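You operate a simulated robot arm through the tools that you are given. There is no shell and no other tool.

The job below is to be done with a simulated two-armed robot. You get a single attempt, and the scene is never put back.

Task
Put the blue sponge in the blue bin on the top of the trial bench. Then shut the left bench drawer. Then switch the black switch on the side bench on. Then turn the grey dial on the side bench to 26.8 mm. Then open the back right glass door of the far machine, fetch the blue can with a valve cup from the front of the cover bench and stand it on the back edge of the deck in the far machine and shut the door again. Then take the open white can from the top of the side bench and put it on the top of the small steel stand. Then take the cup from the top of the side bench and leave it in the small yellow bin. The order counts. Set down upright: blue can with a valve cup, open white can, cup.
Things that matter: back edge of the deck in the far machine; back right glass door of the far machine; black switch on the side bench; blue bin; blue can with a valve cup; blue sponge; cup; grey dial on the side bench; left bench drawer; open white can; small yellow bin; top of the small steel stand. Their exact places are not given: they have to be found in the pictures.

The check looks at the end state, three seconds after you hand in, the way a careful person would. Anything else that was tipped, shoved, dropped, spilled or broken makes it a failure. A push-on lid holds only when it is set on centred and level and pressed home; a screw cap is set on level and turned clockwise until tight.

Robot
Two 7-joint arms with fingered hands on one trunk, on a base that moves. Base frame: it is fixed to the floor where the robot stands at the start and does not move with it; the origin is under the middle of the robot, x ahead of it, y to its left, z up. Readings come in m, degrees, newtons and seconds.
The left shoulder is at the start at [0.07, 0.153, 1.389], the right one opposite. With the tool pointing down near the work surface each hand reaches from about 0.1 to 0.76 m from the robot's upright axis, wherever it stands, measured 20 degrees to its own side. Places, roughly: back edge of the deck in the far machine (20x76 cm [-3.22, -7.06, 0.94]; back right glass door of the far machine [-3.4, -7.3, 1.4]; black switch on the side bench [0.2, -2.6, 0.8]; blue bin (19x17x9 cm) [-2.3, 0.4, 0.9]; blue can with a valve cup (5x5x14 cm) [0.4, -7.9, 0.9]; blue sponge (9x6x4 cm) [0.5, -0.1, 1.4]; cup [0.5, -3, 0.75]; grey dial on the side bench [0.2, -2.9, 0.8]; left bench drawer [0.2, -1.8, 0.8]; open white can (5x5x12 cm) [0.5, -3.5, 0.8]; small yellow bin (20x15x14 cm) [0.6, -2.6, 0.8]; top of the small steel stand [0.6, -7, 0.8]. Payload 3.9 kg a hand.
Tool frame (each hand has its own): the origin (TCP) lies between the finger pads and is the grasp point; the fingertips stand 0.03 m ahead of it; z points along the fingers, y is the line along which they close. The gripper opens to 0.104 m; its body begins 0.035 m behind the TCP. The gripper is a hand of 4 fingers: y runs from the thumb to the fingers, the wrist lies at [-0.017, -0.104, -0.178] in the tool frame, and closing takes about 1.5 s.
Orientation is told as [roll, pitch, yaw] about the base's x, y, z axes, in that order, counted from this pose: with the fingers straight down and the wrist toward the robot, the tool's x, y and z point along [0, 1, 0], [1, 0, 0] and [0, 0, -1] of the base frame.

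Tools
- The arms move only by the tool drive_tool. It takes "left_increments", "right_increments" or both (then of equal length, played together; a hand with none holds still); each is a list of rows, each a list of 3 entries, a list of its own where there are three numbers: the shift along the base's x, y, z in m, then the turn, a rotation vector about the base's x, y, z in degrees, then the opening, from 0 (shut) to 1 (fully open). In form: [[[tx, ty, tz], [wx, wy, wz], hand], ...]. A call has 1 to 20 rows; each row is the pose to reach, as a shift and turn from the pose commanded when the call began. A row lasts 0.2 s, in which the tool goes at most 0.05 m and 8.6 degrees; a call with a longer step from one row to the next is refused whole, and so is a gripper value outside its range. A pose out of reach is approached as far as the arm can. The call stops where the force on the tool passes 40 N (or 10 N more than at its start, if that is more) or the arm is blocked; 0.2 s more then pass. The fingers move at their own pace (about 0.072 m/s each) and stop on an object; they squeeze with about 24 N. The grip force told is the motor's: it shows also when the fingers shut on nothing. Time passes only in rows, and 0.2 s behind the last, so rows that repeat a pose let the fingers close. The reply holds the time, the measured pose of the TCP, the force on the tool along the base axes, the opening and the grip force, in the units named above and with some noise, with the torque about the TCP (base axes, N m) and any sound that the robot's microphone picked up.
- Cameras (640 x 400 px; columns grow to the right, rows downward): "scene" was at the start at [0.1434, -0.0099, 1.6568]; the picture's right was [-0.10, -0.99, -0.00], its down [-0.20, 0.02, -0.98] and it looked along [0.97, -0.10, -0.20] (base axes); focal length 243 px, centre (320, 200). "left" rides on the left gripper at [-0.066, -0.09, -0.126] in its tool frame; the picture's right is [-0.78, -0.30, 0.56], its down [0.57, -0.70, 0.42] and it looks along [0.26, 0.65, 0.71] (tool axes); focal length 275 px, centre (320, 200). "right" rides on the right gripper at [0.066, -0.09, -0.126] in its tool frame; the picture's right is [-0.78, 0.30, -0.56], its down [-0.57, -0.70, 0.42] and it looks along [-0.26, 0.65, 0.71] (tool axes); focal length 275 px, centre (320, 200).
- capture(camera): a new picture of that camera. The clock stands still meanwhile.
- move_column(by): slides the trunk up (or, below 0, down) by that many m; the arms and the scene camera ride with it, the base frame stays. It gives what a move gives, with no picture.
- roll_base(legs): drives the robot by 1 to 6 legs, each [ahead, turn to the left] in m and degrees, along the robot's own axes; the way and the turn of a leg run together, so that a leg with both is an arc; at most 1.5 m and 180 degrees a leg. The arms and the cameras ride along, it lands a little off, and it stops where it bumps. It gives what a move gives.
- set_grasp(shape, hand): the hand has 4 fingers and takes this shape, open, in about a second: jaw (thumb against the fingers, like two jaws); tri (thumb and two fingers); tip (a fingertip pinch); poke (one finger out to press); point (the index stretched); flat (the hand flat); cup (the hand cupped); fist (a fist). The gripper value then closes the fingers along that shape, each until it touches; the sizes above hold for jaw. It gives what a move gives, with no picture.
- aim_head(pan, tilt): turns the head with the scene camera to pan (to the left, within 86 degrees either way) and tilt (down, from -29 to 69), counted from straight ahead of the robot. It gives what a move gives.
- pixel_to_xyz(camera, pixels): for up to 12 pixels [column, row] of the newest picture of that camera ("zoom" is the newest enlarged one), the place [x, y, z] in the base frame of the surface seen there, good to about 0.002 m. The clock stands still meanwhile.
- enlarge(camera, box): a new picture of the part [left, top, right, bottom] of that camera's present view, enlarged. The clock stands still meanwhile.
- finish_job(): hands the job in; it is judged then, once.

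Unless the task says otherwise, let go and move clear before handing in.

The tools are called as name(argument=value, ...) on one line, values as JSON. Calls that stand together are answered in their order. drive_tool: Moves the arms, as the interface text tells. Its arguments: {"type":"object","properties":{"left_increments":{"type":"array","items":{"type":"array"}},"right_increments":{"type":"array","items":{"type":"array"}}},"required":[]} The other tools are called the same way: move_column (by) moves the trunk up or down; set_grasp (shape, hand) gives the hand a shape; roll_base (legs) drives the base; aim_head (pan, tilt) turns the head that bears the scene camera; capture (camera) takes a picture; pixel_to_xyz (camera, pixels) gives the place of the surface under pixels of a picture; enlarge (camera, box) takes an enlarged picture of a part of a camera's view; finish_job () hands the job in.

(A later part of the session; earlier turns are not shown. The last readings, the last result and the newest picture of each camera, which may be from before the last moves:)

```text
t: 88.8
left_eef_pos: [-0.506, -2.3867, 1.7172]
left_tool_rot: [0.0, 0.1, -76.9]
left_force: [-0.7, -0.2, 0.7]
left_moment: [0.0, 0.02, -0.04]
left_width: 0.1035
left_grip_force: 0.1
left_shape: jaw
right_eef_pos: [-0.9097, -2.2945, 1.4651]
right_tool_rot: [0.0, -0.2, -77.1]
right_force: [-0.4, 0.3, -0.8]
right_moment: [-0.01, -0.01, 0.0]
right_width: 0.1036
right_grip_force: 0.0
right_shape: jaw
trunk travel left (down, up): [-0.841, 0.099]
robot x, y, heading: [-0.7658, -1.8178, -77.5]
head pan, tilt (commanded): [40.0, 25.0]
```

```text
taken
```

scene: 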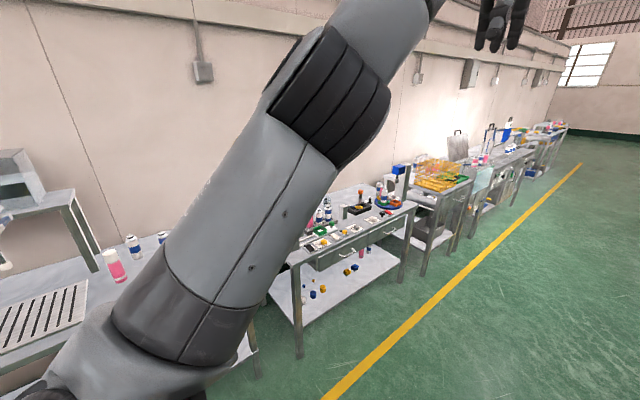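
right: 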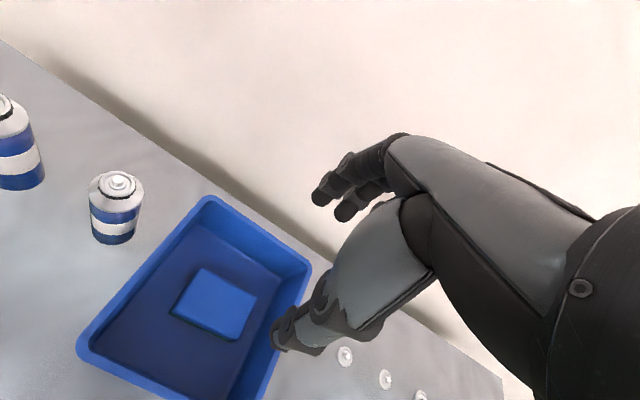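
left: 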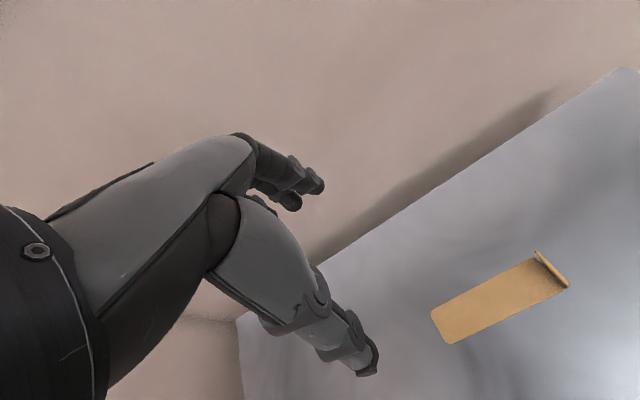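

The left arm blocks the view of the first bench. I'll turn to face the bench and look down at it.

roll_base(legs=[[0, 77.5]])

aim_head(pan=0, tilt=35)

capture(camera="scene")

```text
t: 92.6
left_eef_pos: [-0.1567, -1.6676, 1.717]
left_tool_rot: [0.0, 0.0, 2.2]
left_force: [-0.3, 0.0, 0.3]
left_moment: [0.02, -0.02, 0.0]
left_width: 0.1039
left_grip_force: 0.0
left_shape: jaw
right_eef_pos: [-0.3218, -2.0452, 1.4668]
right_tool_rot: [0.0, -0.2, 2.2]
right_force: [-0.2, 0.1, 0.3]
right_moment: [-0.01, -0.02, -0.01]
right_width: 0.1038
right_grip_force: 0.0
right_shape: jaw
trunk travel left (down, up): [-0.841, 0.099]
robot x, y, heading: [-0.7665, -1.8138, 1.8]
head pan, tilt (commanded): [40.0, 25.0]
```

```text
t: 93.7
left_eef_pos: [-0.1558, -1.6674, 1.7158]
left_tool_rot: [0.0, 0.1, 2.3]
left_force: [-0.5, -0.2, 0.3]
left_moment: [0.0, -0.02, 0.0]
left_width: 0.1037
left_grip_force: 0.1
left_shape: jaw
right_eef_pos: [-0.3225, -2.0448, 1.4674]
right_tool_rot: [0.0, -0.1, 2.3]
right_force: [-0.2, 0.3, 0.4]
right_moment: [-0.01, -0.01, 0.03]
right_width: 0.104
right_grip_force: 0.1
right_shape: jaw
trunk travel left (down, up): [-0.841, 0.099]
robot x, y, heading: [-0.765, -1.8131, 1.9]
head pan, tilt (commanded): [0.0, 35.0]
```

```text
taken
```

scene: 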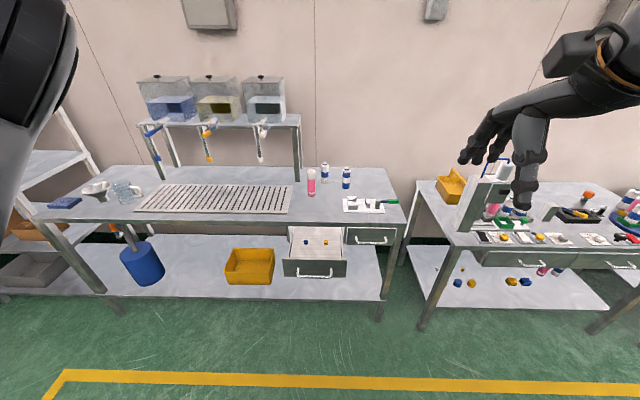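

The open left drawer is at (315,268), its handle at (314,274), next to the shut right one at (371,237). I'll measure it.

pixel_to_xyz(camera="scene", pixels=[[284, 261], [346, 262], [286, 276], [344, 277], [314, 268], [300, 274], [329, 274], [314, 263], [348, 236], [372, 237], [315, 226], [345, 221]])

enlarge(camera="scene", box=[260, 150, 420, 290])

```text
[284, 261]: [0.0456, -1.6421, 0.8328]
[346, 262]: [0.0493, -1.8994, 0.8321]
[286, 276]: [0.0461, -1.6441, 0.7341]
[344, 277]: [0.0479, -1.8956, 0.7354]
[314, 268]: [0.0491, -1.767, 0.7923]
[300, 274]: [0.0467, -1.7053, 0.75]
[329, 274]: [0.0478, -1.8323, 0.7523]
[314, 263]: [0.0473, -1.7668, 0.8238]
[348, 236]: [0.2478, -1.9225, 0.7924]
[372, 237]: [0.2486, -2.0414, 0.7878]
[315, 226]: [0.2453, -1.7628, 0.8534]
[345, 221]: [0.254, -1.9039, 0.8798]
```

```text
2.86 times, centred on (340, 220) of scene
```

zoom: 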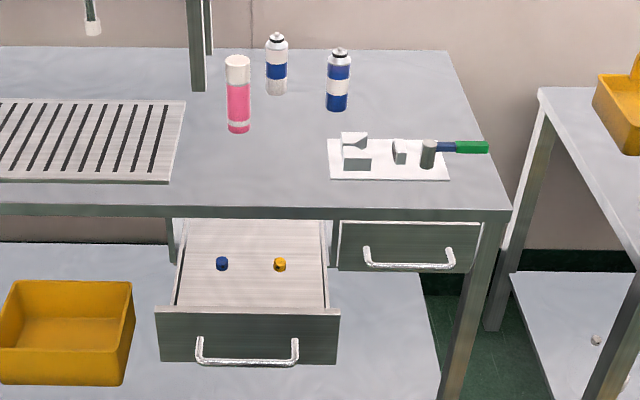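

The drawer front is at x≈0.047 (z 0.735–0.832, y −1.643…−1.899) and must go to x≈0.248 like its neighbour. I'll pitch the left hand 60° forward with the fingers shut, and lower the trunk.

drive_tool(left_increments=[[[-0.02, 0, -0.02], [0, -7.5, 0], 0.5], [[-0.04, -0.01, -0.05], [0, -15, 0], 0], [[-0.06, -0.02, -0.08], [0, -22.5, 0], 0], [[-0.08, -0.03, -0.11], [0, -30, 0], 0], [[-0.1, -0.04, -0.14], [0, -37.5, 0], 0], [[-0.12, -0.05, -0.17], [0, -45, 0], 0], [[-0.13, -0.06, -0.2], [0, -52.5, 0], 0], [[-0.14, -0.07, -0.23], [0, -60, 0], 0], [[-0.14, -0.08, -0.26], [0, -60, 0], 0], [[-0.14, -0.09, -0.29], [0, -60, 0], 0], [[-0.14, -0.1, -0.3], [0, -60, 0], 0], [[-0.14, -0.1, -0.3], [0, -60, 0], 0]])

move_column(by=-0.35)

capture(camera="scene")

```text
t: 96.3
left_eef_pos: [-0.2967, -1.769, 1.4144]
left_tool_rot: [-3.9, -59.9, 4.5]
left_force: [0.2, -0.4, 0.2]
left_moment: [0.01, 0.01, 0.0]
left_width: 0.0001
left_grip_force: 24.1
left_shape: jaw
right_eef_pos: [-0.3225, -2.0453, 1.4673]
right_tool_rot: [0.0, -0.1, 2.3]
right_force: [0.1, -0.9, -0.2]
right_moment: [-0.02, 0.03, 0.05]
right_width: 0.1039
right_grip_force: 0.1
right_shape: jaw
trunk travel left (down, up): [-0.841, 0.099]
robot x, y, heading: [-0.7671, -1.814, 1.7]
head pan, tilt (commanded): [0.0, 35.0]
```

```text
t: 99.7
left_eef_pos: [-0.2976, -1.7688, 1.0632]
left_tool_rot: [-3.9, -59.9, 4.3]
left_force: [-0.6, -0.2, 0.0]
left_moment: [-0.01, 0.01, -0.06]
left_width: 0.0
left_grip_force: 24.1
left_shape: jaw
right_eef_pos: [-0.3213, -2.0452, 1.1171]
right_tool_rot: [0.0, -0.2, 2.2]
right_force: [-0.2, 0.1, 1.1]
right_moment: [0.0, -0.01, 0.04]
right_width: 0.1038
right_grip_force: 0.0
right_shape: jaw
trunk travel left (down, up): [-0.491, 0.449]
robot x, y, heading: [-0.7677, -1.8139, 1.6]
head pan, tilt (commanded): [0.0, 35.0]
```

```text
taken
```

scene: 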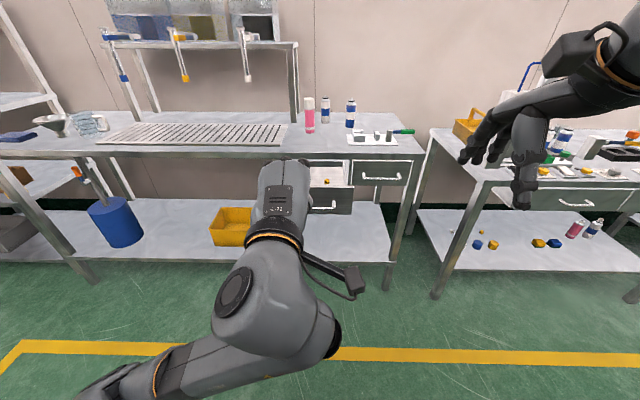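

The left hand points at the drawer. I'll lower it to z≈0.815 and roll 0.24 m nearer, then check before pushing.

drive_tool(left_increments=[[[0, 0, -0.04], [0, 0, 0], 0], [[0, 0, -0.08], [0, 0, 0], 0], [[0, 0, -0.12], [0, 0, 0], 0], [[0, 0, -0.16], [0, 0, 0], 0], [[0, 0, -0.2], [0, 0, 0], 0], [[0, 0, -0.24], [0, 0, 0], 0], [[0, 0, -0.248], [0, 0, 0], 0], [[0, 0, -0.248], [0, 0, 0], 0]])

roll_base(legs=[[0, -1.6], [0.24, 0]])

capture(camera="scene")

capture(camera="left")

```text
t: 101.5
left_eef_pos: [-0.2984, -1.7688, 0.814]
left_tool_rot: [-3.9, -60.0, 4.4]
left_force: [0.3, -0.2, 0.4]
left_moment: [-0.03, 0.01, -0.02]
left_width: 0.0001
left_grip_force: 23.3
left_shape: jaw
right_eef_pos: [-0.3235, -2.044, 1.1162]
right_tool_rot: [0.0, 0.0, 2.2]
right_force: [-0.3, 0.3, 0.0]
right_moment: [-0.02, -0.01, 0.01]
right_width: 0.1038
right_grip_force: 0.1
right_shape: jaw
trunk travel left (down, up): [-0.491, 0.449]
robot x, y, heading: [-0.769, -1.8173, 1.3]
head pan, tilt (commanded): [0.0, 35.0]
```

```text
t: 103.6
left_eef_pos: [-0.0553, -1.7824, 0.8136]
left_tool_rot: [-3.8, -59.9, 2.8]
left_force: [0.4, -0.5, 0.1]
left_moment: [-0.01, 0.01, 0.0]
left_width: 0.0003
left_grip_force: 24.4
left_shape: jaw
right_eef_pos: [-0.086, -2.0568, 1.1165]
right_tool_rot: [0.0, 0.0, 0.6]
right_force: [0.7, 0.7, -0.1]
right_moment: [-0.03, 0.0, -0.02]
right_width: 0.1035
right_grip_force: 0.0
right_shape: jaw
trunk travel left (down, up): [-0.491, 0.449]
robot x, y, heading: [-0.5239, -1.8174, 0.2]
head pan, tilt (commanded): [0.0, 35.0]
```

```text
taken
```

scene: 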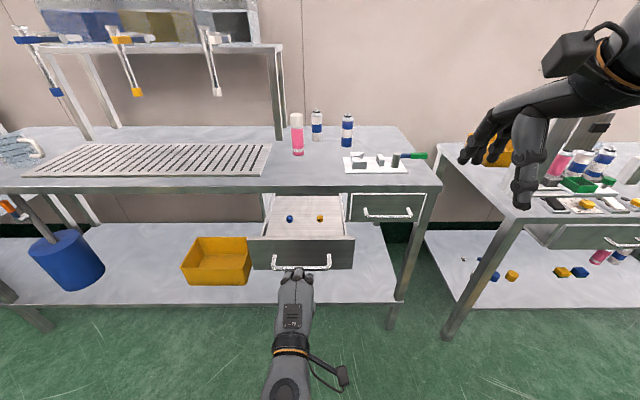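

```text
taken
```

left: 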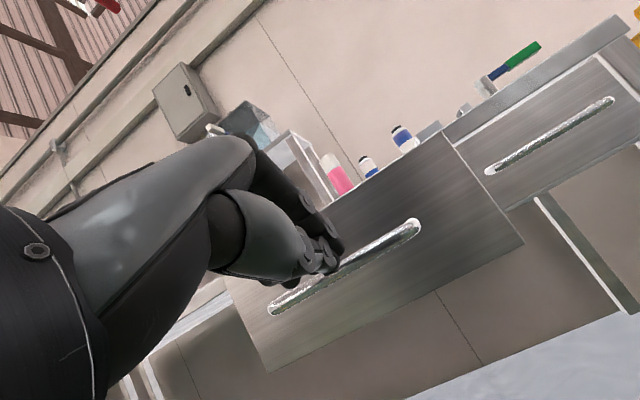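

The fingertips are in front of the drawer, near the bar handle. I'll measure the handle and drawer front from the left camera.

pixel_to_xyz(camera="left", pixels=[[400, 234], [350, 264], [410, 230], [290, 300], [430, 180], [470, 230], [360, 220], [325, 250]])

pixel_to_xyz(camera="scene", pixels=[[272, 265], [330, 266], [318, 267], [285, 267], [297, 270], [260, 255], [345, 255], [388, 217]])

```text
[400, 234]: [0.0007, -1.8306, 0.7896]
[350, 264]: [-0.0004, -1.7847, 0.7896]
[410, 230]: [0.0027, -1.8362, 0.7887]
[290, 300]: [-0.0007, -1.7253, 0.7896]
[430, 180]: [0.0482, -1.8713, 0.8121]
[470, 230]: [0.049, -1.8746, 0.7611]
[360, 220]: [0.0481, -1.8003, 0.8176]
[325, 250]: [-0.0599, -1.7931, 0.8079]
```

```text
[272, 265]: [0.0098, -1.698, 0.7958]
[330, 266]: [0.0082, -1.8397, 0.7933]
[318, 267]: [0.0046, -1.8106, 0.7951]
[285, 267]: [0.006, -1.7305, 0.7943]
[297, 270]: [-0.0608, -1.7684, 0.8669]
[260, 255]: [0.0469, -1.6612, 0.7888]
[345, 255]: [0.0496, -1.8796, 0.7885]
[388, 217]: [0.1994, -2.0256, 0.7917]
```

The bar handle is at x≈0.0, z≈0.79, standing 45 mm off the front, so a row of fingertips could slip on it. I'll tilt the hand more upright (pitch −30) so the fingers cross the bar, and push on it slowly.

drive_tool(left_increments=[[[-0.02, 0.005, 0.0], [0, 0, 0], 0], [[-0.04, 0.01, 0.0], [0, 0, 0], 0], [[-0.045, 0.01, 0.0], [0, 7.5, 0], 0], [[-0.045, 0.01, 0.0], [0, 15, 0], 0], [[-0.045, 0.01, -0.01], [0, 22.5, 0], 0], [[-0.045, 0.01, -0.02], [0, 30, 0], 0], [[-0.045, 0.01, -0.022], [0, 30, 0], 0], [[-0.03, 0.01, -0.022], [0, 30, 0], 0], [[-0.015, 0.01, -0.022], [0, 30, 0], 0], [[0.0, 0.01, -0.022], [0, 30, 0], 0], [[0.015, 0.01, -0.022], [0, 30, 0], 0], [[0.03, 0.01, -0.022], [0, 30, 0], 0], [[0.045, 0.01, -0.022], [0, 30, 0], 0], [[0.06, 0.01, -0.022], [0, 30, 0], 0]])

capture(camera="scene")

capture(camera="left")

```text
t: 106.6
left_eef_pos: [0.0045, -1.7706, 0.7934]
left_tool_rot: [-2.4, -29.9, 1.6]
left_force: [-0.3, -0.2, -0.2]
left_moment: [0.02, -0.02, -0.01]
left_width: 0.0
left_grip_force: 24.4
left_shape: jaw
right_eef_pos: [-0.0864, -2.0572, 1.1171]
right_tool_rot: [-0.1, 0.0, 0.6]
right_force: [-0.1, -0.7, 0.0]
right_moment: [0.01, 0.03, 0.03]
right_width: 0.1038
right_grip_force: 0.0
right_shape: jaw
trunk travel left (down, up): [-0.491, 0.449]
robot x, y, heading: [-0.5238, -1.8126, 0.4]
head pan, tilt (commanded): [0.0, 35.0]
```

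```text
taken
```

scene: 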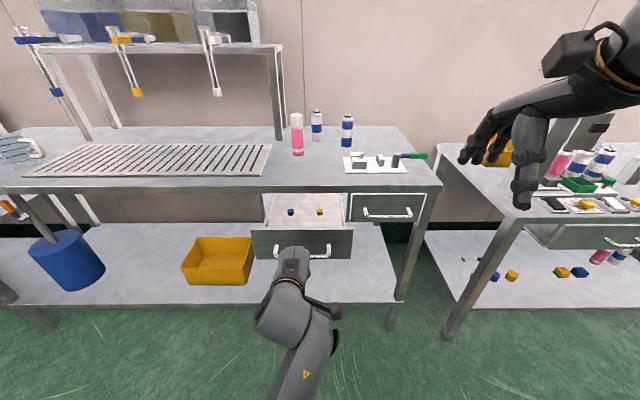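

```text
taken
```

left: 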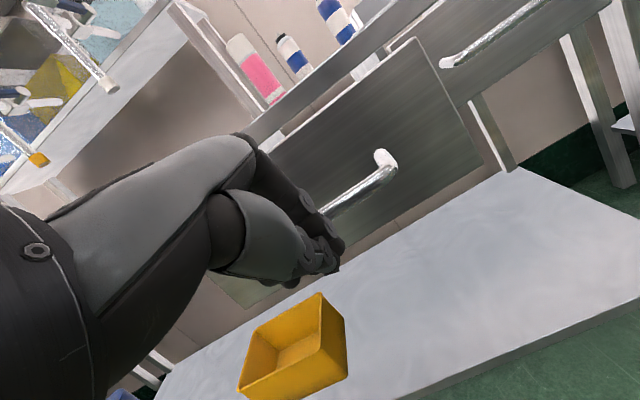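

The drawer is already sliding in (its front went from row 253 to 243) with little force. I'll keep pushing slowly until it stops.

drive_tool(left_increments=[[[0.015, 0, 0], [0, 0, 0], 0], [[0.03, 0, 0], [0, 0, 0], 0], [[0.045, 0, 0], [0, 0, 0], 0], [[0.06, 0, 0], [0, 0, 0], 0], [[0.075, 0, 0], [0, 0, 0], 0], [[0.09, 0, 0], [0, 0, 0], 0], [[0.105, 0, 0], [0, 0, 0], 0], [[0.12, 0, 0], [0, 0, 0], 0], [[0.13, 0, 0], [0, 0, 0], 0]])

capture(camera="scene")

capture(camera="left")

```text
t: 108.8
left_eef_pos: [0.136, -1.7175, 0.7644]
left_tool_rot: [6.1, -29.2, -0.4]
left_force: [-0.2, -1.0, 0.0]
left_moment: [0.02, 0.01, 0.0]
left_width: 0.0
left_grip_force: 23.7
left_shape: jaw
right_eef_pos: [-0.0863, -2.0573, 1.117]
right_tool_rot: [0.0, -0.1, 0.5]
right_force: [0.5, -0.7, -0.8]
right_moment: [0.0, 0.02, -0.02]
right_width: 0.1039
right_grip_force: 0.0
right_shape: jaw
trunk travel left (down, up): [-0.491, 0.449]
robot x, y, heading: [-0.5236, -1.8132, -0.1]
head pan, tilt (commanded): [0.0, 35.0]
stopped in row 9 (left hand): the arm was blocked; the commanded pose is now the measured one
```

```text
taken
```

scene: 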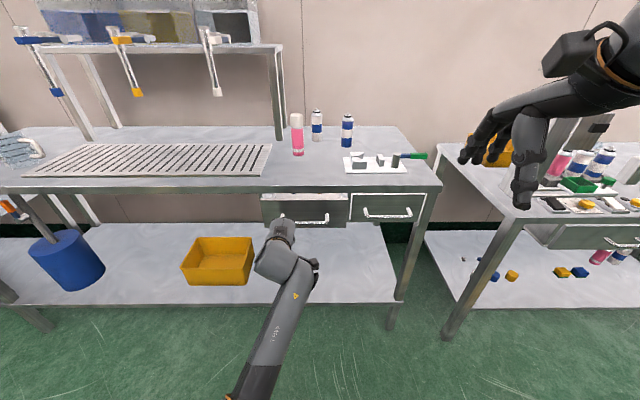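

```text
taken
```

left: 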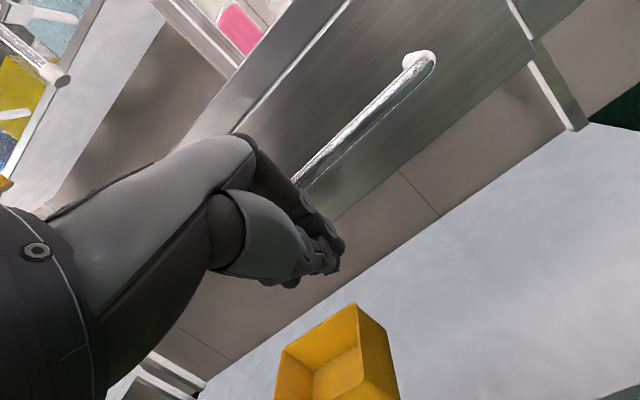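

The arm stopped, shifted to y≈−1.718, and the drawer looks almost shut. I'll measure its front against the neighbouring drawer.

pixel_to_xyz(camera="scene", pixels=[[268, 212], [300, 210], [340, 212], [345, 200], [360, 212], [400, 210], [305, 220], [388, 217], [262, 193], [300, 185]])

pixel_to_xyz(camera="left", pixels=[[300, 175], [380, 110], [430, 60], [450, 110], [320, 90]])

enlarge(camera="scene", box=[230, 160, 430, 290])

```text
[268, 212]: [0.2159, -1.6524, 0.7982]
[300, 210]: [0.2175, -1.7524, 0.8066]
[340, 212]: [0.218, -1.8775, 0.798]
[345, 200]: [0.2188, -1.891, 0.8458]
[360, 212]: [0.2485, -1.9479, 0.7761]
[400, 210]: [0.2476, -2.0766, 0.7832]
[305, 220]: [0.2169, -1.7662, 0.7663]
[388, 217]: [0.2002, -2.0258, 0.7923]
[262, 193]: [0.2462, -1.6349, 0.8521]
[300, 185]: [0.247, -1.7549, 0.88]
```

```text
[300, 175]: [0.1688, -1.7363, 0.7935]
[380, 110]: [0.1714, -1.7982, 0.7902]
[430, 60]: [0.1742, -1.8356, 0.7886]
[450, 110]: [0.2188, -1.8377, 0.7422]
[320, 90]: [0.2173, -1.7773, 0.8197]
```

```text
3.08 times, centred on (330, 225) of scene
```

zoom: 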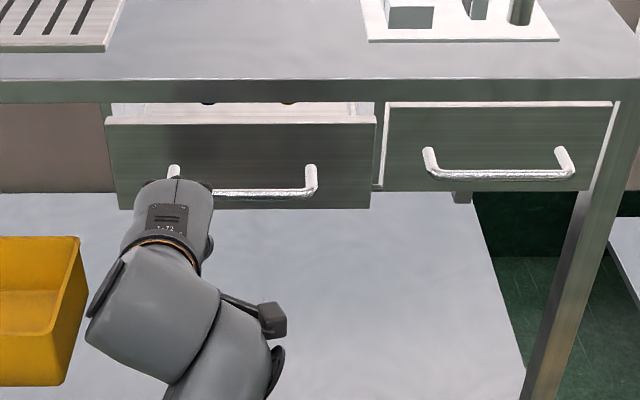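

The front is at x 0.217 against 0.248 for the shut one, so about 3 cm remain and the arm ran out of reach. I'll draw the hand back, roll 0.12 m nearer and push again.

drive_tool(left_increments=[[[-0.03, 0, 0.005], [0, 0, 0], 0], [[-0.06, -0.015, 0.01], [-3, 0, 0], 0], [[-0.09, -0.03, 0.015], [-6, 0, 0], 0], [[-0.12, -0.05, 0.02], [-7, 0, 0], 0], [[-0.15, -0.055, 0.025], [-7, 0, 0], 0], [[-0.17, -0.055, 0.026], [-7, 0, 0], 0], [[-0.17, -0.055, 0.026], [-7, 0, 0], 0]])

roll_base(legs=[[0.12, 0]])

capture(camera="scene")

```text
t: 109.9
left_eef_pos: [0.0071, -1.7442, 0.7677]
left_tool_rot: [7.3, -29.6, -2.4]
left_force: [0.9, -0.3, -0.3]
left_moment: [0.01, 0.02, -0.01]
left_width: 0.0
left_grip_force: 24.0
left_shape: jaw
right_eef_pos: [-0.0877, -2.0574, 1.1176]
right_tool_rot: [0.0, -0.1, 0.7]
right_force: [-0.2, 1.1, -0.2]
right_moment: [-0.02, -0.01, 0.0]
right_width: 0.1039
right_grip_force: 0.1
right_shape: jaw
trunk travel left (down, up): [-0.491, 0.449]
robot x, y, heading: [-0.5237, -1.8143, 0.0]
head pan, tilt (commanded): [0.0, 35.0]
stopped in row 5 (left hand): the arm was blocked; the commanded pose is now the measured one
```

```text
t: 111.2
left_eef_pos: [0.1295, -1.7436, 0.7679]
left_tool_rot: [7.2, -29.6, -2.3]
left_force: [-0.1, 0.3, 0.9]
left_moment: [-0.03, -0.03, -0.05]
left_width: 0.0
left_grip_force: 23.9
left_shape: jaw
right_eef_pos: [0.0354, -2.056, 1.1156]
right_tool_rot: [0.0, -0.1, 0.8]
right_force: [-0.2, -0.3, 0.5]
right_moment: [0.02, 0.0, 0.02]
right_width: 0.1038
right_grip_force: 0.1
right_shape: jaw
trunk travel left (down, up): [-0.491, 0.449]
robot x, y, heading: [-0.4048, -1.8156, -0.1]
head pan, tilt (commanded): [0.0, 35.0]
```

```text
taken
```

scene: 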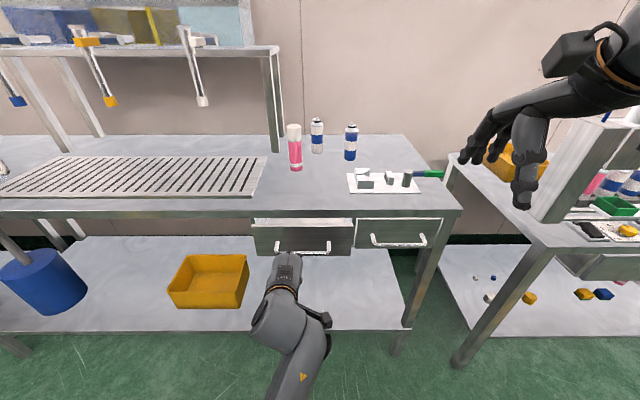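

The hand is now at (0.13, −1.744, 0.768) just before the bar. I'll push forward in small steps.

drive_tool(left_increments=[[[0.008, 0, 0.003], [0, 0, 0], 0], [[0.016, 0, 0.006], [0, 0, 0], 0], [[0.024, 0, 0.009], [0, 0, 0], 0], [[0.032, 0, 0.012], [0, 0, 0], 0], [[0.04, 0, 0.012], [0, 0, 0], 0], [[0.048, 0, 0.012], [0, 0, 0], 0]])

capture(camera="scene")

capture(camera="left")

```text
t: 112.6
left_eef_pos: [0.1686, -1.7305, 0.7674]
left_tool_rot: [11.0, -28.7, -4.1]
left_force: [-20.4, -3.5, 3.1]
left_moment: [0.07, -0.55, 0.02]
left_width: 0.0
left_grip_force: 24.4
left_shape: jaw
right_eef_pos: [0.0309, -2.0572, 1.1185]
right_tool_rot: [0.1, -0.2, 0.6]
right_force: [-0.8, 0.1, 0.2]
right_moment: [-0.02, -0.03, 0.03]
right_width: 0.1037
right_grip_force: 0.1
right_shape: jaw
trunk travel left (down, up): [-0.491, 0.449]
robot x, y, heading: [-0.4031, -1.814, 0.4]
head pan, tilt (commanded): [0.0, 35.0]
```

```text
taken
```

scene: 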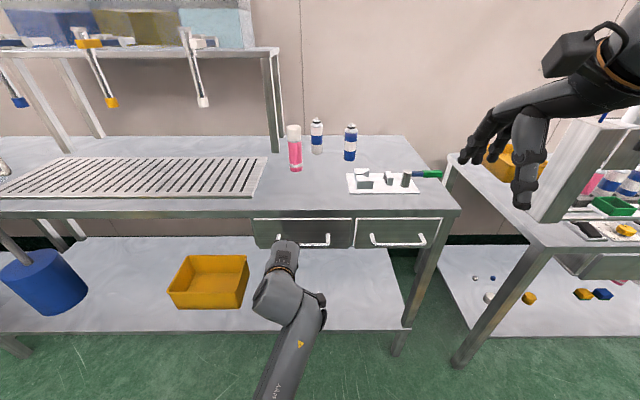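

```text
taken
```

left: 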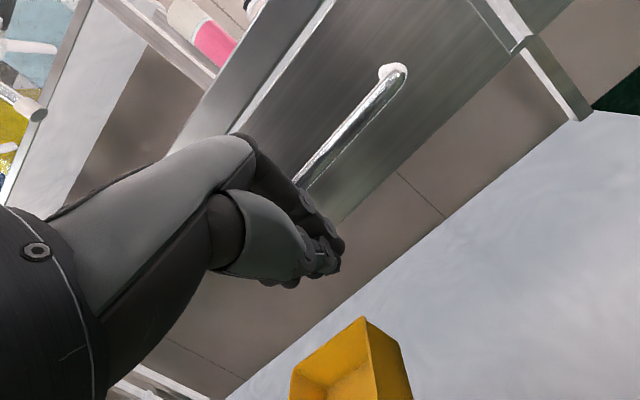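

Now the hand feels −20 N, and the drawer looks flush with its neighbour. I'll measure the fronts to be sure.

pixel_to_xyz(camera="scene", pixels=[[260, 232], [300, 230], [340, 230], [346, 226], [370, 230], [410, 228], [320, 243], [400, 243]])

enlarge(camera="scene", box=[230, 190, 450, 320])

```text
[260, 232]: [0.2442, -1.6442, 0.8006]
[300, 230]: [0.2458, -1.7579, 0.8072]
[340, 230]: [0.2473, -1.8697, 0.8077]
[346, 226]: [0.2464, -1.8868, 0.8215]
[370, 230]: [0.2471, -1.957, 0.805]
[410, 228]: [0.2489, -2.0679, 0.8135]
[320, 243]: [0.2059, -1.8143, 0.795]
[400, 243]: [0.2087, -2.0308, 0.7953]
```

```text
2.91 times, centred on (340, 255) of scene
```

zoom: 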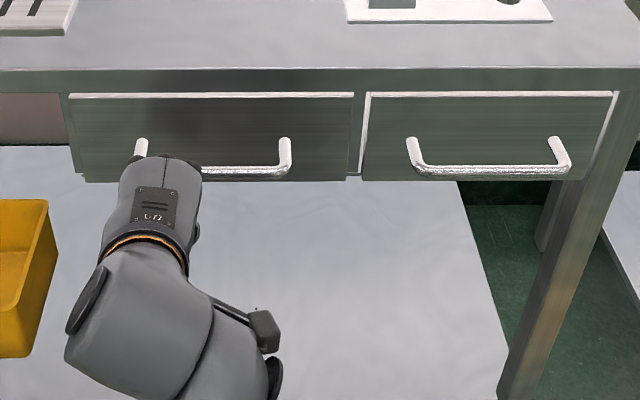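

The drawer front reads 0.246 against 0.248. I'll press a little more to be sure it is fully shut, then draw the hand straight back.

drive_tool(left_increments=[[[0.006, 0, 0], [0, 0, 0], 0], [[0.012, 0, 0], [0, 0, 0], 0], [[0.012, 0, 0], [0, 0, 0], 0]])

pixel_to_xyz(camera="scene", pixels=[[300, 230], [340, 230], [370, 230], [410, 228]])

```text
t: 113.2
left_eef_pos: [0.1761, -1.7291, 0.7701]
left_tool_rot: [11.8, -29.4, -5.0]
left_force: [-34.3, -7.8, 8.4]
left_moment: [0.2, -0.86, 0.12]
left_width: 0.0
left_grip_force: 24.2
left_shape: jaw
right_eef_pos: [0.0281, -2.0574, 1.1194]
right_tool_rot: [0.0, -0.5, 0.6]
right_force: [0.0, 0.3, 0.1]
right_moment: [0.01, 0.0, 0.01]
right_width: 0.1039
right_grip_force: 0.1
right_shape: jaw
trunk travel left (down, up): [-0.491, 0.449]
robot x, y, heading: [-0.4041, -1.8133, 0.2]
head pan, tilt (commanded): [0.0, 35.0]
stopped in row 2 (left hand): the force on the tool passed its limit at 49 N (the readings are from after the stop); the commanded pose is now the measured one
```

```text
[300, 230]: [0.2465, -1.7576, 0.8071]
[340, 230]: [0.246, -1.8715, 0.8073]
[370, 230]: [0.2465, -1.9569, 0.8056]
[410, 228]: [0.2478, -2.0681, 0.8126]
```

Force rose to 49 N at the stop, so the drawer is fully home. I'll back the base away 0.35 m and look at both benches.

drive_tool(left_increments=[[[-0.02, 0, 0], [0, 0, 0], 0], [[-0.05, 0, 0], [0, 0, 0], 0]])

roll_base(legs=[[-0.35, 0]])

capture(camera="scene")

```text
t: 113.8
left_eef_pos: [0.1316, -1.7261, 0.7675]
left_tool_rot: [12.4, -29.2, -5.4]
left_force: [-0.9, -0.5, -0.8]
left_moment: [0.02, -0.02, 0.04]
left_width: 0.0
left_grip_force: 24.0
left_shape: jaw
right_eef_pos: [0.0327, -2.057, 1.118]
right_tool_rot: [0.0, -0.2, 0.6]
right_force: [0.0, -0.9, 0.0]
right_moment: [-0.02, 0.0, -0.01]
right_width: 0.1039
right_grip_force: 0.0
right_shape: jaw
trunk travel left (down, up): [-0.491, 0.449]
robot x, y, heading: [-0.4061, -1.8172, 0.1]
head pan, tilt (commanded): [0.0, 35.0]
```

```text
t: 116.0
left_eef_pos: [-0.2144, -1.7345, 0.7652]
left_tool_rot: [12.3, -28.8, -6.4]
left_force: [0.2, 0.5, 0.1]
left_moment: [-0.02, 0.0, -0.02]
left_width: 0.0002
left_grip_force: 24.2
left_shape: jaw
right_eef_pos: [-0.3196, -2.0621, 1.1178]
right_tool_rot: [0.0, -0.1, -0.5]
right_force: [0.1, -0.1, 0.0]
right_moment: [0.01, -0.03, 0.01]
right_width: 0.1039
right_grip_force: 0.1
right_shape: jaw
trunk travel left (down, up): [-0.491, 0.449]
robot x, y, heading: [-0.7512, -1.8129, -1.2]
head pan, tilt (commanded): [0.0, 35.0]
```

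```text
taken
```

scene: 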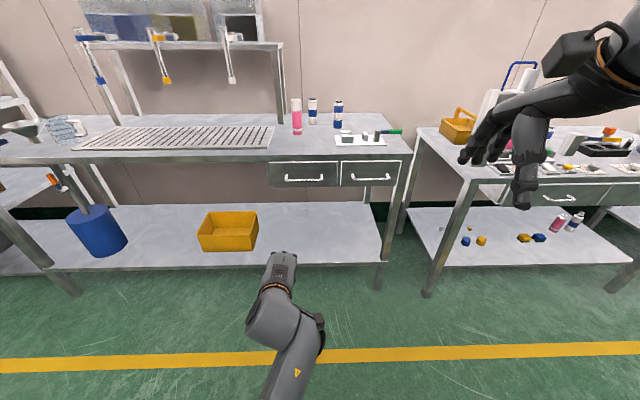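

Both drawers are flush at (303,173) and (369,173). I'll lift the left arm to a neutral carry pose and drive over to the side bench.

drive_tool(left_increments=[[[-0.01, 0.01, 0.04], [0, 0, 0], 0], [[-0.01, 0.02, 0.08], [0, 0, 0], 0.3], [[0, 0.03, 0.12], [-2, 5, 1], 0.5], [[0, 0.04, 0.16], [-4, 10, 2], 1], [[0, 0.05, 0.2], [-6, 15, 3], 1], [[0.01, 0.06, 0.24], [-8, 20, 4], 1], [[0.02, 0.07, 0.28], [-10, 25, 5], 1], [[0.03, 0.08, 0.32], [-12, 29, 6], 1], [[0.04, 0.09, 0.35], [-12, 29, 6], 1], [[0.04, 0.1, 0.38], [-12, 29, 6], 1]])

roll_base(legs=[[0, -88.8], [0.95, 0], [0, 90]])

aim_head(pan=0, tilt=32)

capture(camera="scene")

```text
t: 117.0
left_eef_pos: [-0.2122, -1.6526, 0.8862]
left_tool_rot: [19.5, -19.5, -4.6]
left_force: [0.7, -0.9, 0.9]
left_moment: [-0.01, -0.01, -0.02]
left_width: 0.0717
left_grip_force: 0.1
left_shape: jaw
right_eef_pos: [-0.3189, -2.0611, 1.1172]
right_tool_rot: [0.1, -0.2, -0.5]
right_force: [0.6, 0.4, 0.9]
right_moment: [-0.01, 0.01, 0.02]
right_width: 0.1039
right_grip_force: 0.0
right_shape: jaw
trunk travel left (down, up): [-0.491, 0.449]
robot x, y, heading: [-0.7541, -1.81, -1.2]
head pan, tilt (commanded): [0.0, 35.0]
stopped in row 4 (left hand): the arm was blocked; the commanded pose is now the measured one
```

```text
t: 129.4
left_eef_pos: [-0.2021, -2.5622, 0.8872]
left_tool_rot: [19.4, -19.6, -3.0]
left_force: [-0.7, 0.3, -0.7]
left_moment: [-0.03, 0.03, -0.03]
left_width: 0.1035
left_grip_force: 0.0
left_shape: jaw
right_eef_pos: [-0.2976, -2.9748, 1.1169]
right_tool_rot: [0.0, -0.1, 1.0]
right_force: [-0.3, -0.4, 0.9]
right_moment: [-0.01, -0.02, -0.03]
right_width: 0.1037
right_grip_force: 0.1
right_shape: jaw
trunk travel left (down, up): [-0.491, 0.449]
robot x, y, heading: [-0.7397, -2.7376, 0.5]
head pan, tilt (commanded): [0.0, 35.0]
```

```text
t: 130.0
left_eef_pos: [-0.203, -2.5626, 0.8868]
left_tool_rot: [19.5, -19.6, -3.1]
left_force: [-0.2, 0.3, -0.2]
left_moment: [-0.04, -0.03, 0.01]
left_width: 0.1037
left_grip_force: 0.1
left_shape: jaw
right_eef_pos: [-0.2965, -2.9743, 1.1175]
right_tool_rot: [0.0, -0.1, 1.1]
right_force: [-0.1, -0.2, 0.3]
right_moment: [0.01, 0.0, -0.03]
right_width: 0.1038
right_grip_force: 0.0
right_shape: jaw
trunk travel left (down, up): [-0.491, 0.449]
robot x, y, heading: [-0.7371, -2.7362, 0.4]
head pan, tilt (commanded): [0.0, 32.0]
```

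```text
taken
```

scene: 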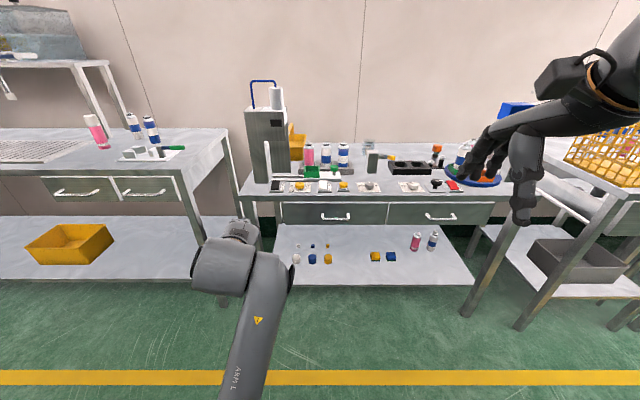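

The left arm stopped early again (roll drifted to 19.5), apparently at a joint limit; it is clear of everything. I'll try extending it outward and up with smaller moves to free it, and enlarge the side bench.

drive_tool(left_increments=[[[0.01, 0.03, 0.03], [0, 0, 0], 1], [[0.02, 0.06, 0.06], [0, 0, 0], 1], [[0.03, 0.09, 0.1], [0, 0, 0], 1], [[0.04, 0.11, 0.14], [0, 0, 0], 1], [[0.05, 0.12, 0.18], [0, 0, 0], 1], [[0.06, 0.13, 0.22], [0, 0, 0], 1]])

enlarge(camera="scene", box=[230, 60, 520, 240])

```text
refused: row 3 steps farther than a row can; nothing moved
```

```text
2.21 times, centred on (375, 150) of scene
```

zoom: 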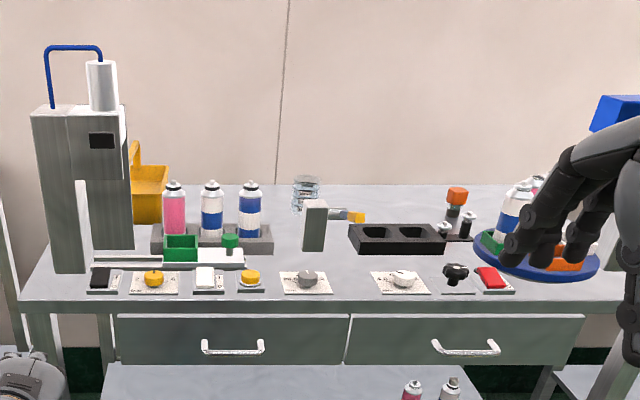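

The step was a bit too long, so nothing moved. On the bench I see the controls: black rocker switch at zoom (103,280), yellow knob, white switch, dials at (306,281) and (404,280), black knob, red switch. I'll free the left arm with shorter steps.

drive_tool(left_increments=[[[0.01, 0.025, 0.03], [0, 0, 0], 1], [[0.02, 0.05, 0.06], [0, 0, 0], 1], [[0.03, 0.075, 0.09], [0, 0, 0], 1], [[0.04, 0.1, 0.12], [0, 0, 0], 1], [[0.05, 0.11, 0.16], [0, 0, 0], 1], [[0.06, 0.12, 0.2], [0, 0, 0], 1]])

capture(camera="scene")

```text
t: 131.4
left_eef_pos: [-0.1386, -2.4412, 1.0874]
left_tool_rot: [19.5, -19.4, -3.1]
left_force: [-1.1, -0.6, 0.6]
left_moment: [-0.01, 0.0, 0.0]
left_width: 0.1036
left_grip_force: 0.1
left_shape: jaw
right_eef_pos: [-0.2973, -2.974, 1.1168]
right_tool_rot: [-0.1, -0.1, 1.0]
right_force: [0.4, -0.9, 0.1]
right_moment: [0.02, 0.01, 0.01]
right_width: 0.1037
right_grip_force: 0.1
right_shape: jaw
trunk travel left (down, up): [-0.491, 0.449]
robot x, y, heading: [-0.7382, -2.7338, 0.4]
head pan, tilt (commanded): [0.0, 32.0]
```

```text
taken
```

scene: 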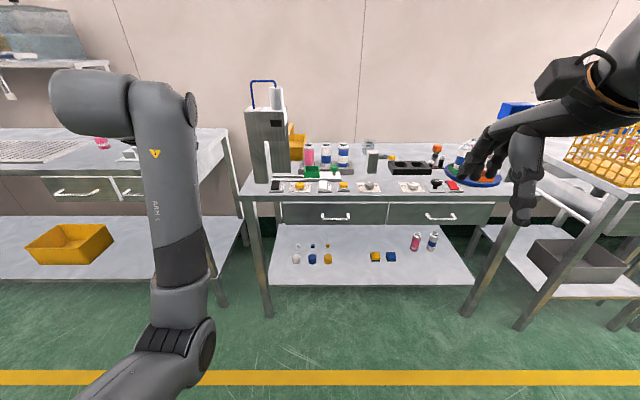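

The left arm moves freely now. I'll level its hand and raise it out of the way.

drive_tool(left_increments=[[[0.01, 0.02, 0.03], [-4, 4, 0.6], 1], [[0.02, 0.04, 0.06], [-8, 8, 1.2], 1], [[0.03, 0.06, 0.09], [-12, 12, 1.8], 1], [[0.04, 0.08, 0.12], [-16, 16, 2.4], 1], [[0.05, 0.09, 0.16], [-19.5, 19.4, 3], 1], [[0.05, 0.09, 0.2], [-19.5, 19.4, 3], 1]])

pixel_to_xyz(camera="scene", pixels=[[276, 186], [299, 187], [323, 187], [343, 187], [369, 187], [413, 186], [436, 186], [453, 186], [244, 197], [500, 190], [300, 156], [483, 180]])

```text
t: 132.8
left_eef_pos: [-0.0938, -2.3548, 1.289]
left_tool_rot: [-0.2, -0.1, 3.5]
left_force: [-1.2, -0.8, 0.5]
left_moment: [0.02, -0.01, -0.01]
left_width: 0.1036
left_grip_force: 0.0
left_shape: jaw
right_eef_pos: [-0.2992, -2.9762, 1.1172]
right_tool_rot: [0.1, -0.2, 1.0]
right_force: [-0.6, -0.7, 0.9]
right_moment: [0.04, -0.04, -0.01]
right_width: 0.1041
right_grip_force: 0.1
right_shape: jaw
trunk travel left (down, up): [-0.491, 0.449]
robot x, y, heading: [-0.7369, -2.7379, 0.7]
head pan, tilt (commanded): [0.0, 32.0]
```

```text
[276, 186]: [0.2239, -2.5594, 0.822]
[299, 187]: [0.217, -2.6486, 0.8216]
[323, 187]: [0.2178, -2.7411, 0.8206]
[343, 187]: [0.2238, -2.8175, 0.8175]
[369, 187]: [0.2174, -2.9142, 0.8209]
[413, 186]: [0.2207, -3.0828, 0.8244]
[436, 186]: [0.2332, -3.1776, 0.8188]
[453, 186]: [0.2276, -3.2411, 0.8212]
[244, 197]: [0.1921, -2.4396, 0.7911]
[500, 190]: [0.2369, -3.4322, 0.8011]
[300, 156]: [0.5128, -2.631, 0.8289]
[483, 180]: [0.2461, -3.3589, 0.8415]
```

Black switch at (0.224, −2.559, 0.822), grey dial at (0.217, −2.914, 0.821). I'll look at both more closely.

enlarge(camera="scene", box=[262, 170, 342, 200])

enlarge(camera="scene", box=[340, 165, 440, 205])

```text
8.00 times, centred on (302, 185) of scene
```

zoom: 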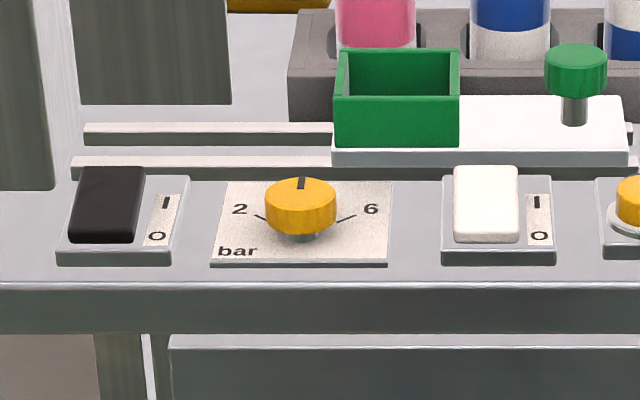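

```text
6.40 times, centred on (390, 185) of scene
```

zoom: 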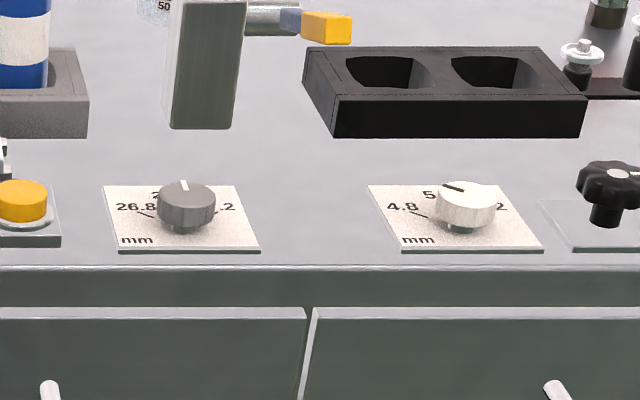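

The switch has "I" on its far end and "O" on its near end; the grey dial points straight away, with the 26.8 tick on its left. I'll measure the tall stand beside the switch and look at clearances before driving in.

pixel_to_xyz(camera="scene", pixels=[[263, 82], [277, 92], [266, 115], [285, 150], [262, 180], [290, 175], [250, 150], [310, 150], [342, 148], [372, 155], [435, 148], [500, 105]])

capture(camera="left")

capture(camera="right")

```text
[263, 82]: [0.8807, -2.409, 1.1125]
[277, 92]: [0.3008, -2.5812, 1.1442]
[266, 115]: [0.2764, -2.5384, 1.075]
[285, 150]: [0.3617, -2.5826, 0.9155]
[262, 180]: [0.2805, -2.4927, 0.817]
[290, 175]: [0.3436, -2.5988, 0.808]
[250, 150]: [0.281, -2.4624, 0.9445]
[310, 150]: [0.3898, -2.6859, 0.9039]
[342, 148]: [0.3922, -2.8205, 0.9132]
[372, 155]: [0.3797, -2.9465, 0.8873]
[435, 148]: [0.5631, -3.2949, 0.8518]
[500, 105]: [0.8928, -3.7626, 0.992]
```

```text
taken
```

left: 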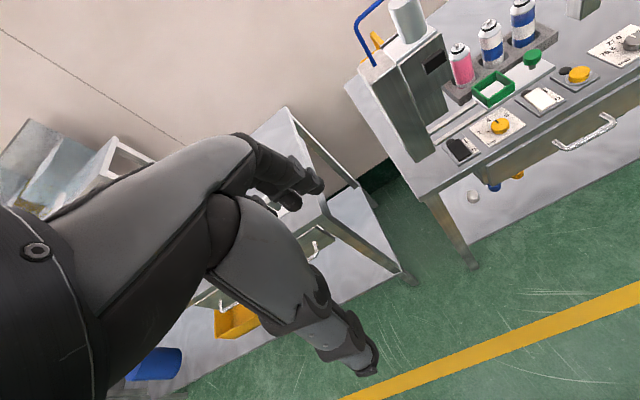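

```text
taken
```

right: 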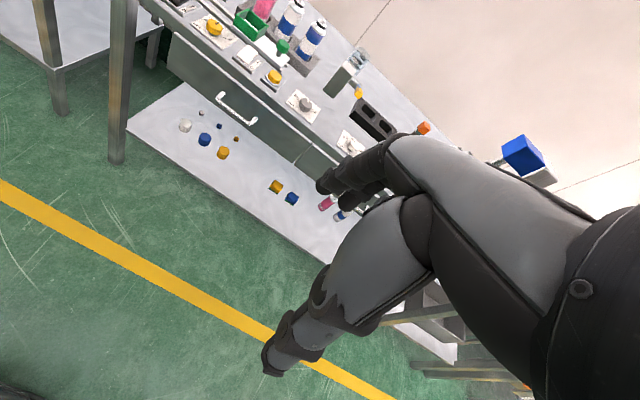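

The switch sits right in front of the tall stand (face x≈0.277, y −2.46…−2.60), so the finger must come in leaning back. I'll enlarge the left camera's view of the switch and dial.

enlarge(camera="left", box=[430, 110, 540, 180])

enlarge(camera="right", box=[270, 75, 390, 165])

```text
5.71 times, centred on (485, 145) of left
```

zoom: 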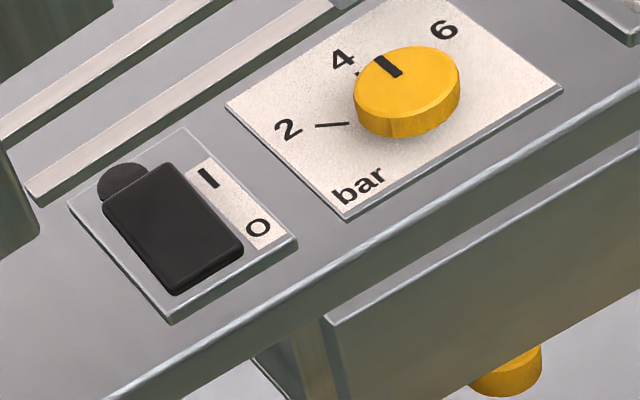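

```text
4.44 times, centred on (330, 120) of right
```

zoom: 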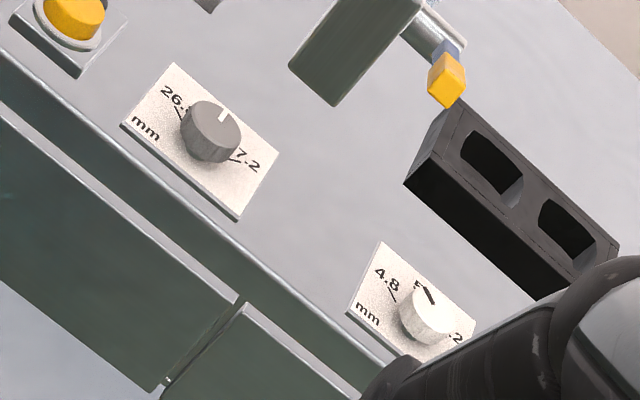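

The rocker's near "O" end is down and its far "I" end stands up, so I must press the far end. I'll draw the left hand back, drive 0.45 m nearer and set it to the poking shape.

drive_tool(left_increments=[[[-0.04, -0.02, 0], [0, 0, 0], 1], [[-0.08, -0.04, 0], [0, 0, 0], 1], [[-0.12, -0.06, 0], [0, 0, 0], 1], [[-0.16, -0.08, 0], [0, 0, 0], 1], [[-0.2, -0.1, 0], [0, 0, 0], 1], [[-0.24, -0.12, 0], [0, 0, 0], 1], [[-0.25, -0.13, 0], [0, 0, -3], 1]])

roll_base(legs=[[0.45, 0]])

set_grasp(hand="left", shape="poke")

capture(camera="scene")

capture(camera="left")

```text
t: 134.0
left_eef_pos: [-0.2668, -2.3652, 1.2073]
left_tool_rot: [-3.6, 11.1, 12.8]
left_force: [0.2, -0.5, -0.3]
left_moment: [0.01, 0.01, 0.0]
left_width: 0.1037
left_grip_force: 0.0
left_shape: jaw
right_eef_pos: [-0.2972, -2.9729, 1.1175]
right_tool_rot: [0.0, 0.0, 1.1]
right_force: [-0.6, 0.4, 0.3]
right_moment: [-0.01, 0.03, 0.0]
right_width: 0.104
right_grip_force: 0.0
right_shape: jaw
trunk travel left (down, up): [-0.491, 0.449]
robot x, y, heading: [-0.7383, -2.7363, 0.6]
head pan, tilt (commanded): [0.0, 32.0]
stopped in row 5 (left hand): the arm was blocked; the commanded pose is now the measured one
```

```text
t: 136.7
left_eef_pos: [0.1765, -2.3544, 1.2077]
left_tool_rot: [-3.4, 11.0, 13.5]
left_force: [0.5, 0.2, -0.9]
left_moment: [0.0, 0.0, 0.04]
left_width: 0.1036
left_grip_force: 0.0
left_shape: jaw
right_eef_pos: [0.1545, -2.9604, 1.1164]
right_tool_rot: [0.0, -0.1, 1.7]
right_force: [-0.9, 0.7, -0.4]
right_moment: [-0.01, 0.0, -0.02]
right_width: 0.1037
right_grip_force: 0.1
right_shape: jaw
trunk travel left (down, up): [-0.491, 0.449]
robot x, y, heading: [-0.2853, -2.7273, 1.2]
head pan, tilt (commanded): [0.0, 32.0]
```

```text
t: 137.6
left_eef_pos: [0.1748, -2.3523, 1.209]
left_tool_rot: [-3.5, 11.1, 13.6]
left_force: [-0.2, 1.5, 0.1]
left_moment: [0.03, -0.01, 0.01]
left_width: 0.0001
left_grip_force: 0.1
left_shape: poke
right_eef_pos: [0.1549, -2.961, 1.1174]
right_tool_rot: [0.1, -0.1, 1.9]
right_force: [0.3, -0.1, -0.3]
right_moment: [-0.01, 0.02, 0.0]
right_width: 0.1037
right_grip_force: 0.1
right_shape: jaw
trunk travel left (down, up): [-0.491, 0.449]
robot x, y, heading: [-0.2852, -2.7293, 1.1]
head pan, tilt (commanded): [0.0, 32.0]
```

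```text
taken
```

scene: 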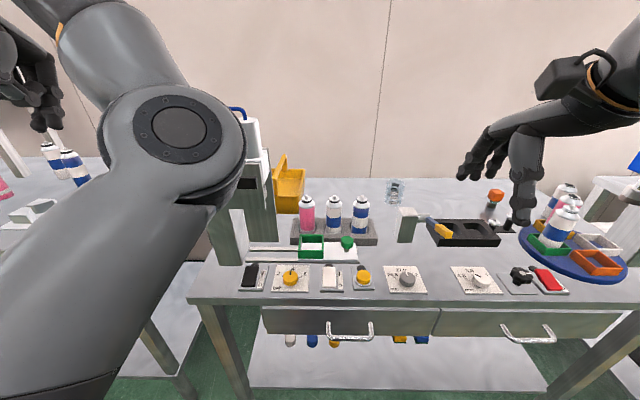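

```text
taken
```

left: 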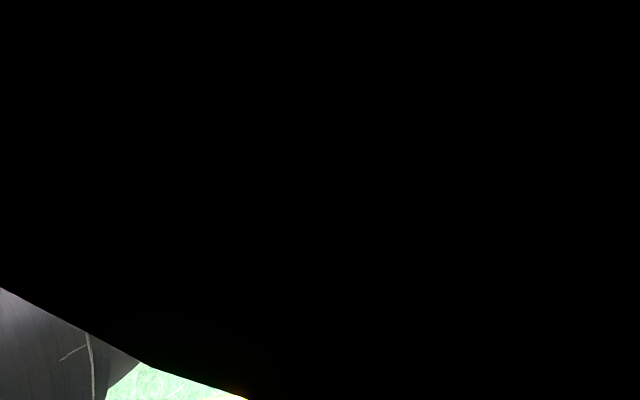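

The left arm's elbow has folded up in front of my head, an awkward posture. I'll back out and work the left arm back into a good extended posture, then use the right hand for the controls.

roll_base(legs=[[-0.45, 0]])

drive_tool(left_increments=[[[0.03, 0.01, 0.03], [0, 0, 0], 1], [[0.06, 0.02, 0.06], [0, 0, 0], 1], [[0.08, 0.02, 0.1], [0, 0, 0], 1], [[0.1, 0.0, 0.14], [0, 0, 0], 1], [[0.12, -0.03, 0.17], [0, 0, 0], 1], [[0.14, -0.06, 0.19], [0, 0, 0], 1], [[0.15, -0.1, 0.2], [0, 0, 0], 1]])

capture(camera="scene")

```text
t: 140.4
left_eef_pos: [-0.2811, -2.3625, 1.2084]
left_tool_rot: [-3.5, 11.0, 13.6]
left_force: [-0.8, 0.0, -0.1]
left_moment: [-0.03, -0.03, -0.03]
left_width: 0.0
left_grip_force: 0.0
left_shape: poke
right_eef_pos: [-0.3006, -2.9719, 1.1176]
right_tool_rot: [0.0, -0.1, 1.8]
right_force: [0.1, 0.9, 0.4]
right_moment: [-0.01, -0.02, 0.0]
right_width: 0.104
right_grip_force: 0.1
right_shape: jaw
trunk travel left (down, up): [-0.491, 0.449]
robot x, y, heading: [-0.7455, -2.7411, 1.0]
head pan, tilt (commanded): [0.0, 32.0]
```

```text
t: 142.0
left_eef_pos: [-0.1729, -2.4187, 1.3365]
left_tool_rot: [-3.6, 11.0, 13.6]
left_force: [-1.4, -0.1, -0.4]
left_moment: [0.0, 0.0, -0.01]
left_width: 0.0
left_grip_force: 0.0
left_shape: poke
left hand out of reach, approached as far as the arm can: row 4, 5, 6, 7
right_eef_pos: [-0.3032, -2.9694, 1.1186]
right_tool_rot: [-0.2, -0.2, 1.8]
right_force: [-1.2, 0.5, -0.2]
right_moment: [-0.03, -0.04, 0.01]
right_width: 0.1034
right_grip_force: 0.0
right_shape: jaw
trunk travel left (down, up): [-0.491, 0.449]
robot x, y, heading: [-0.745, -2.7407, 1.4]
head pan, tilt (commanded): [0.0, 32.0]
```

```text
taken
```

scene: 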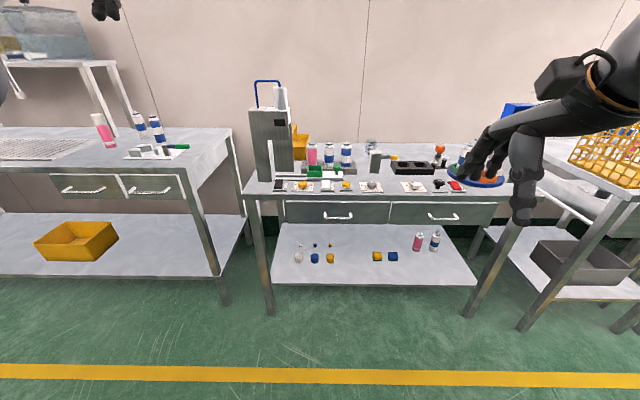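

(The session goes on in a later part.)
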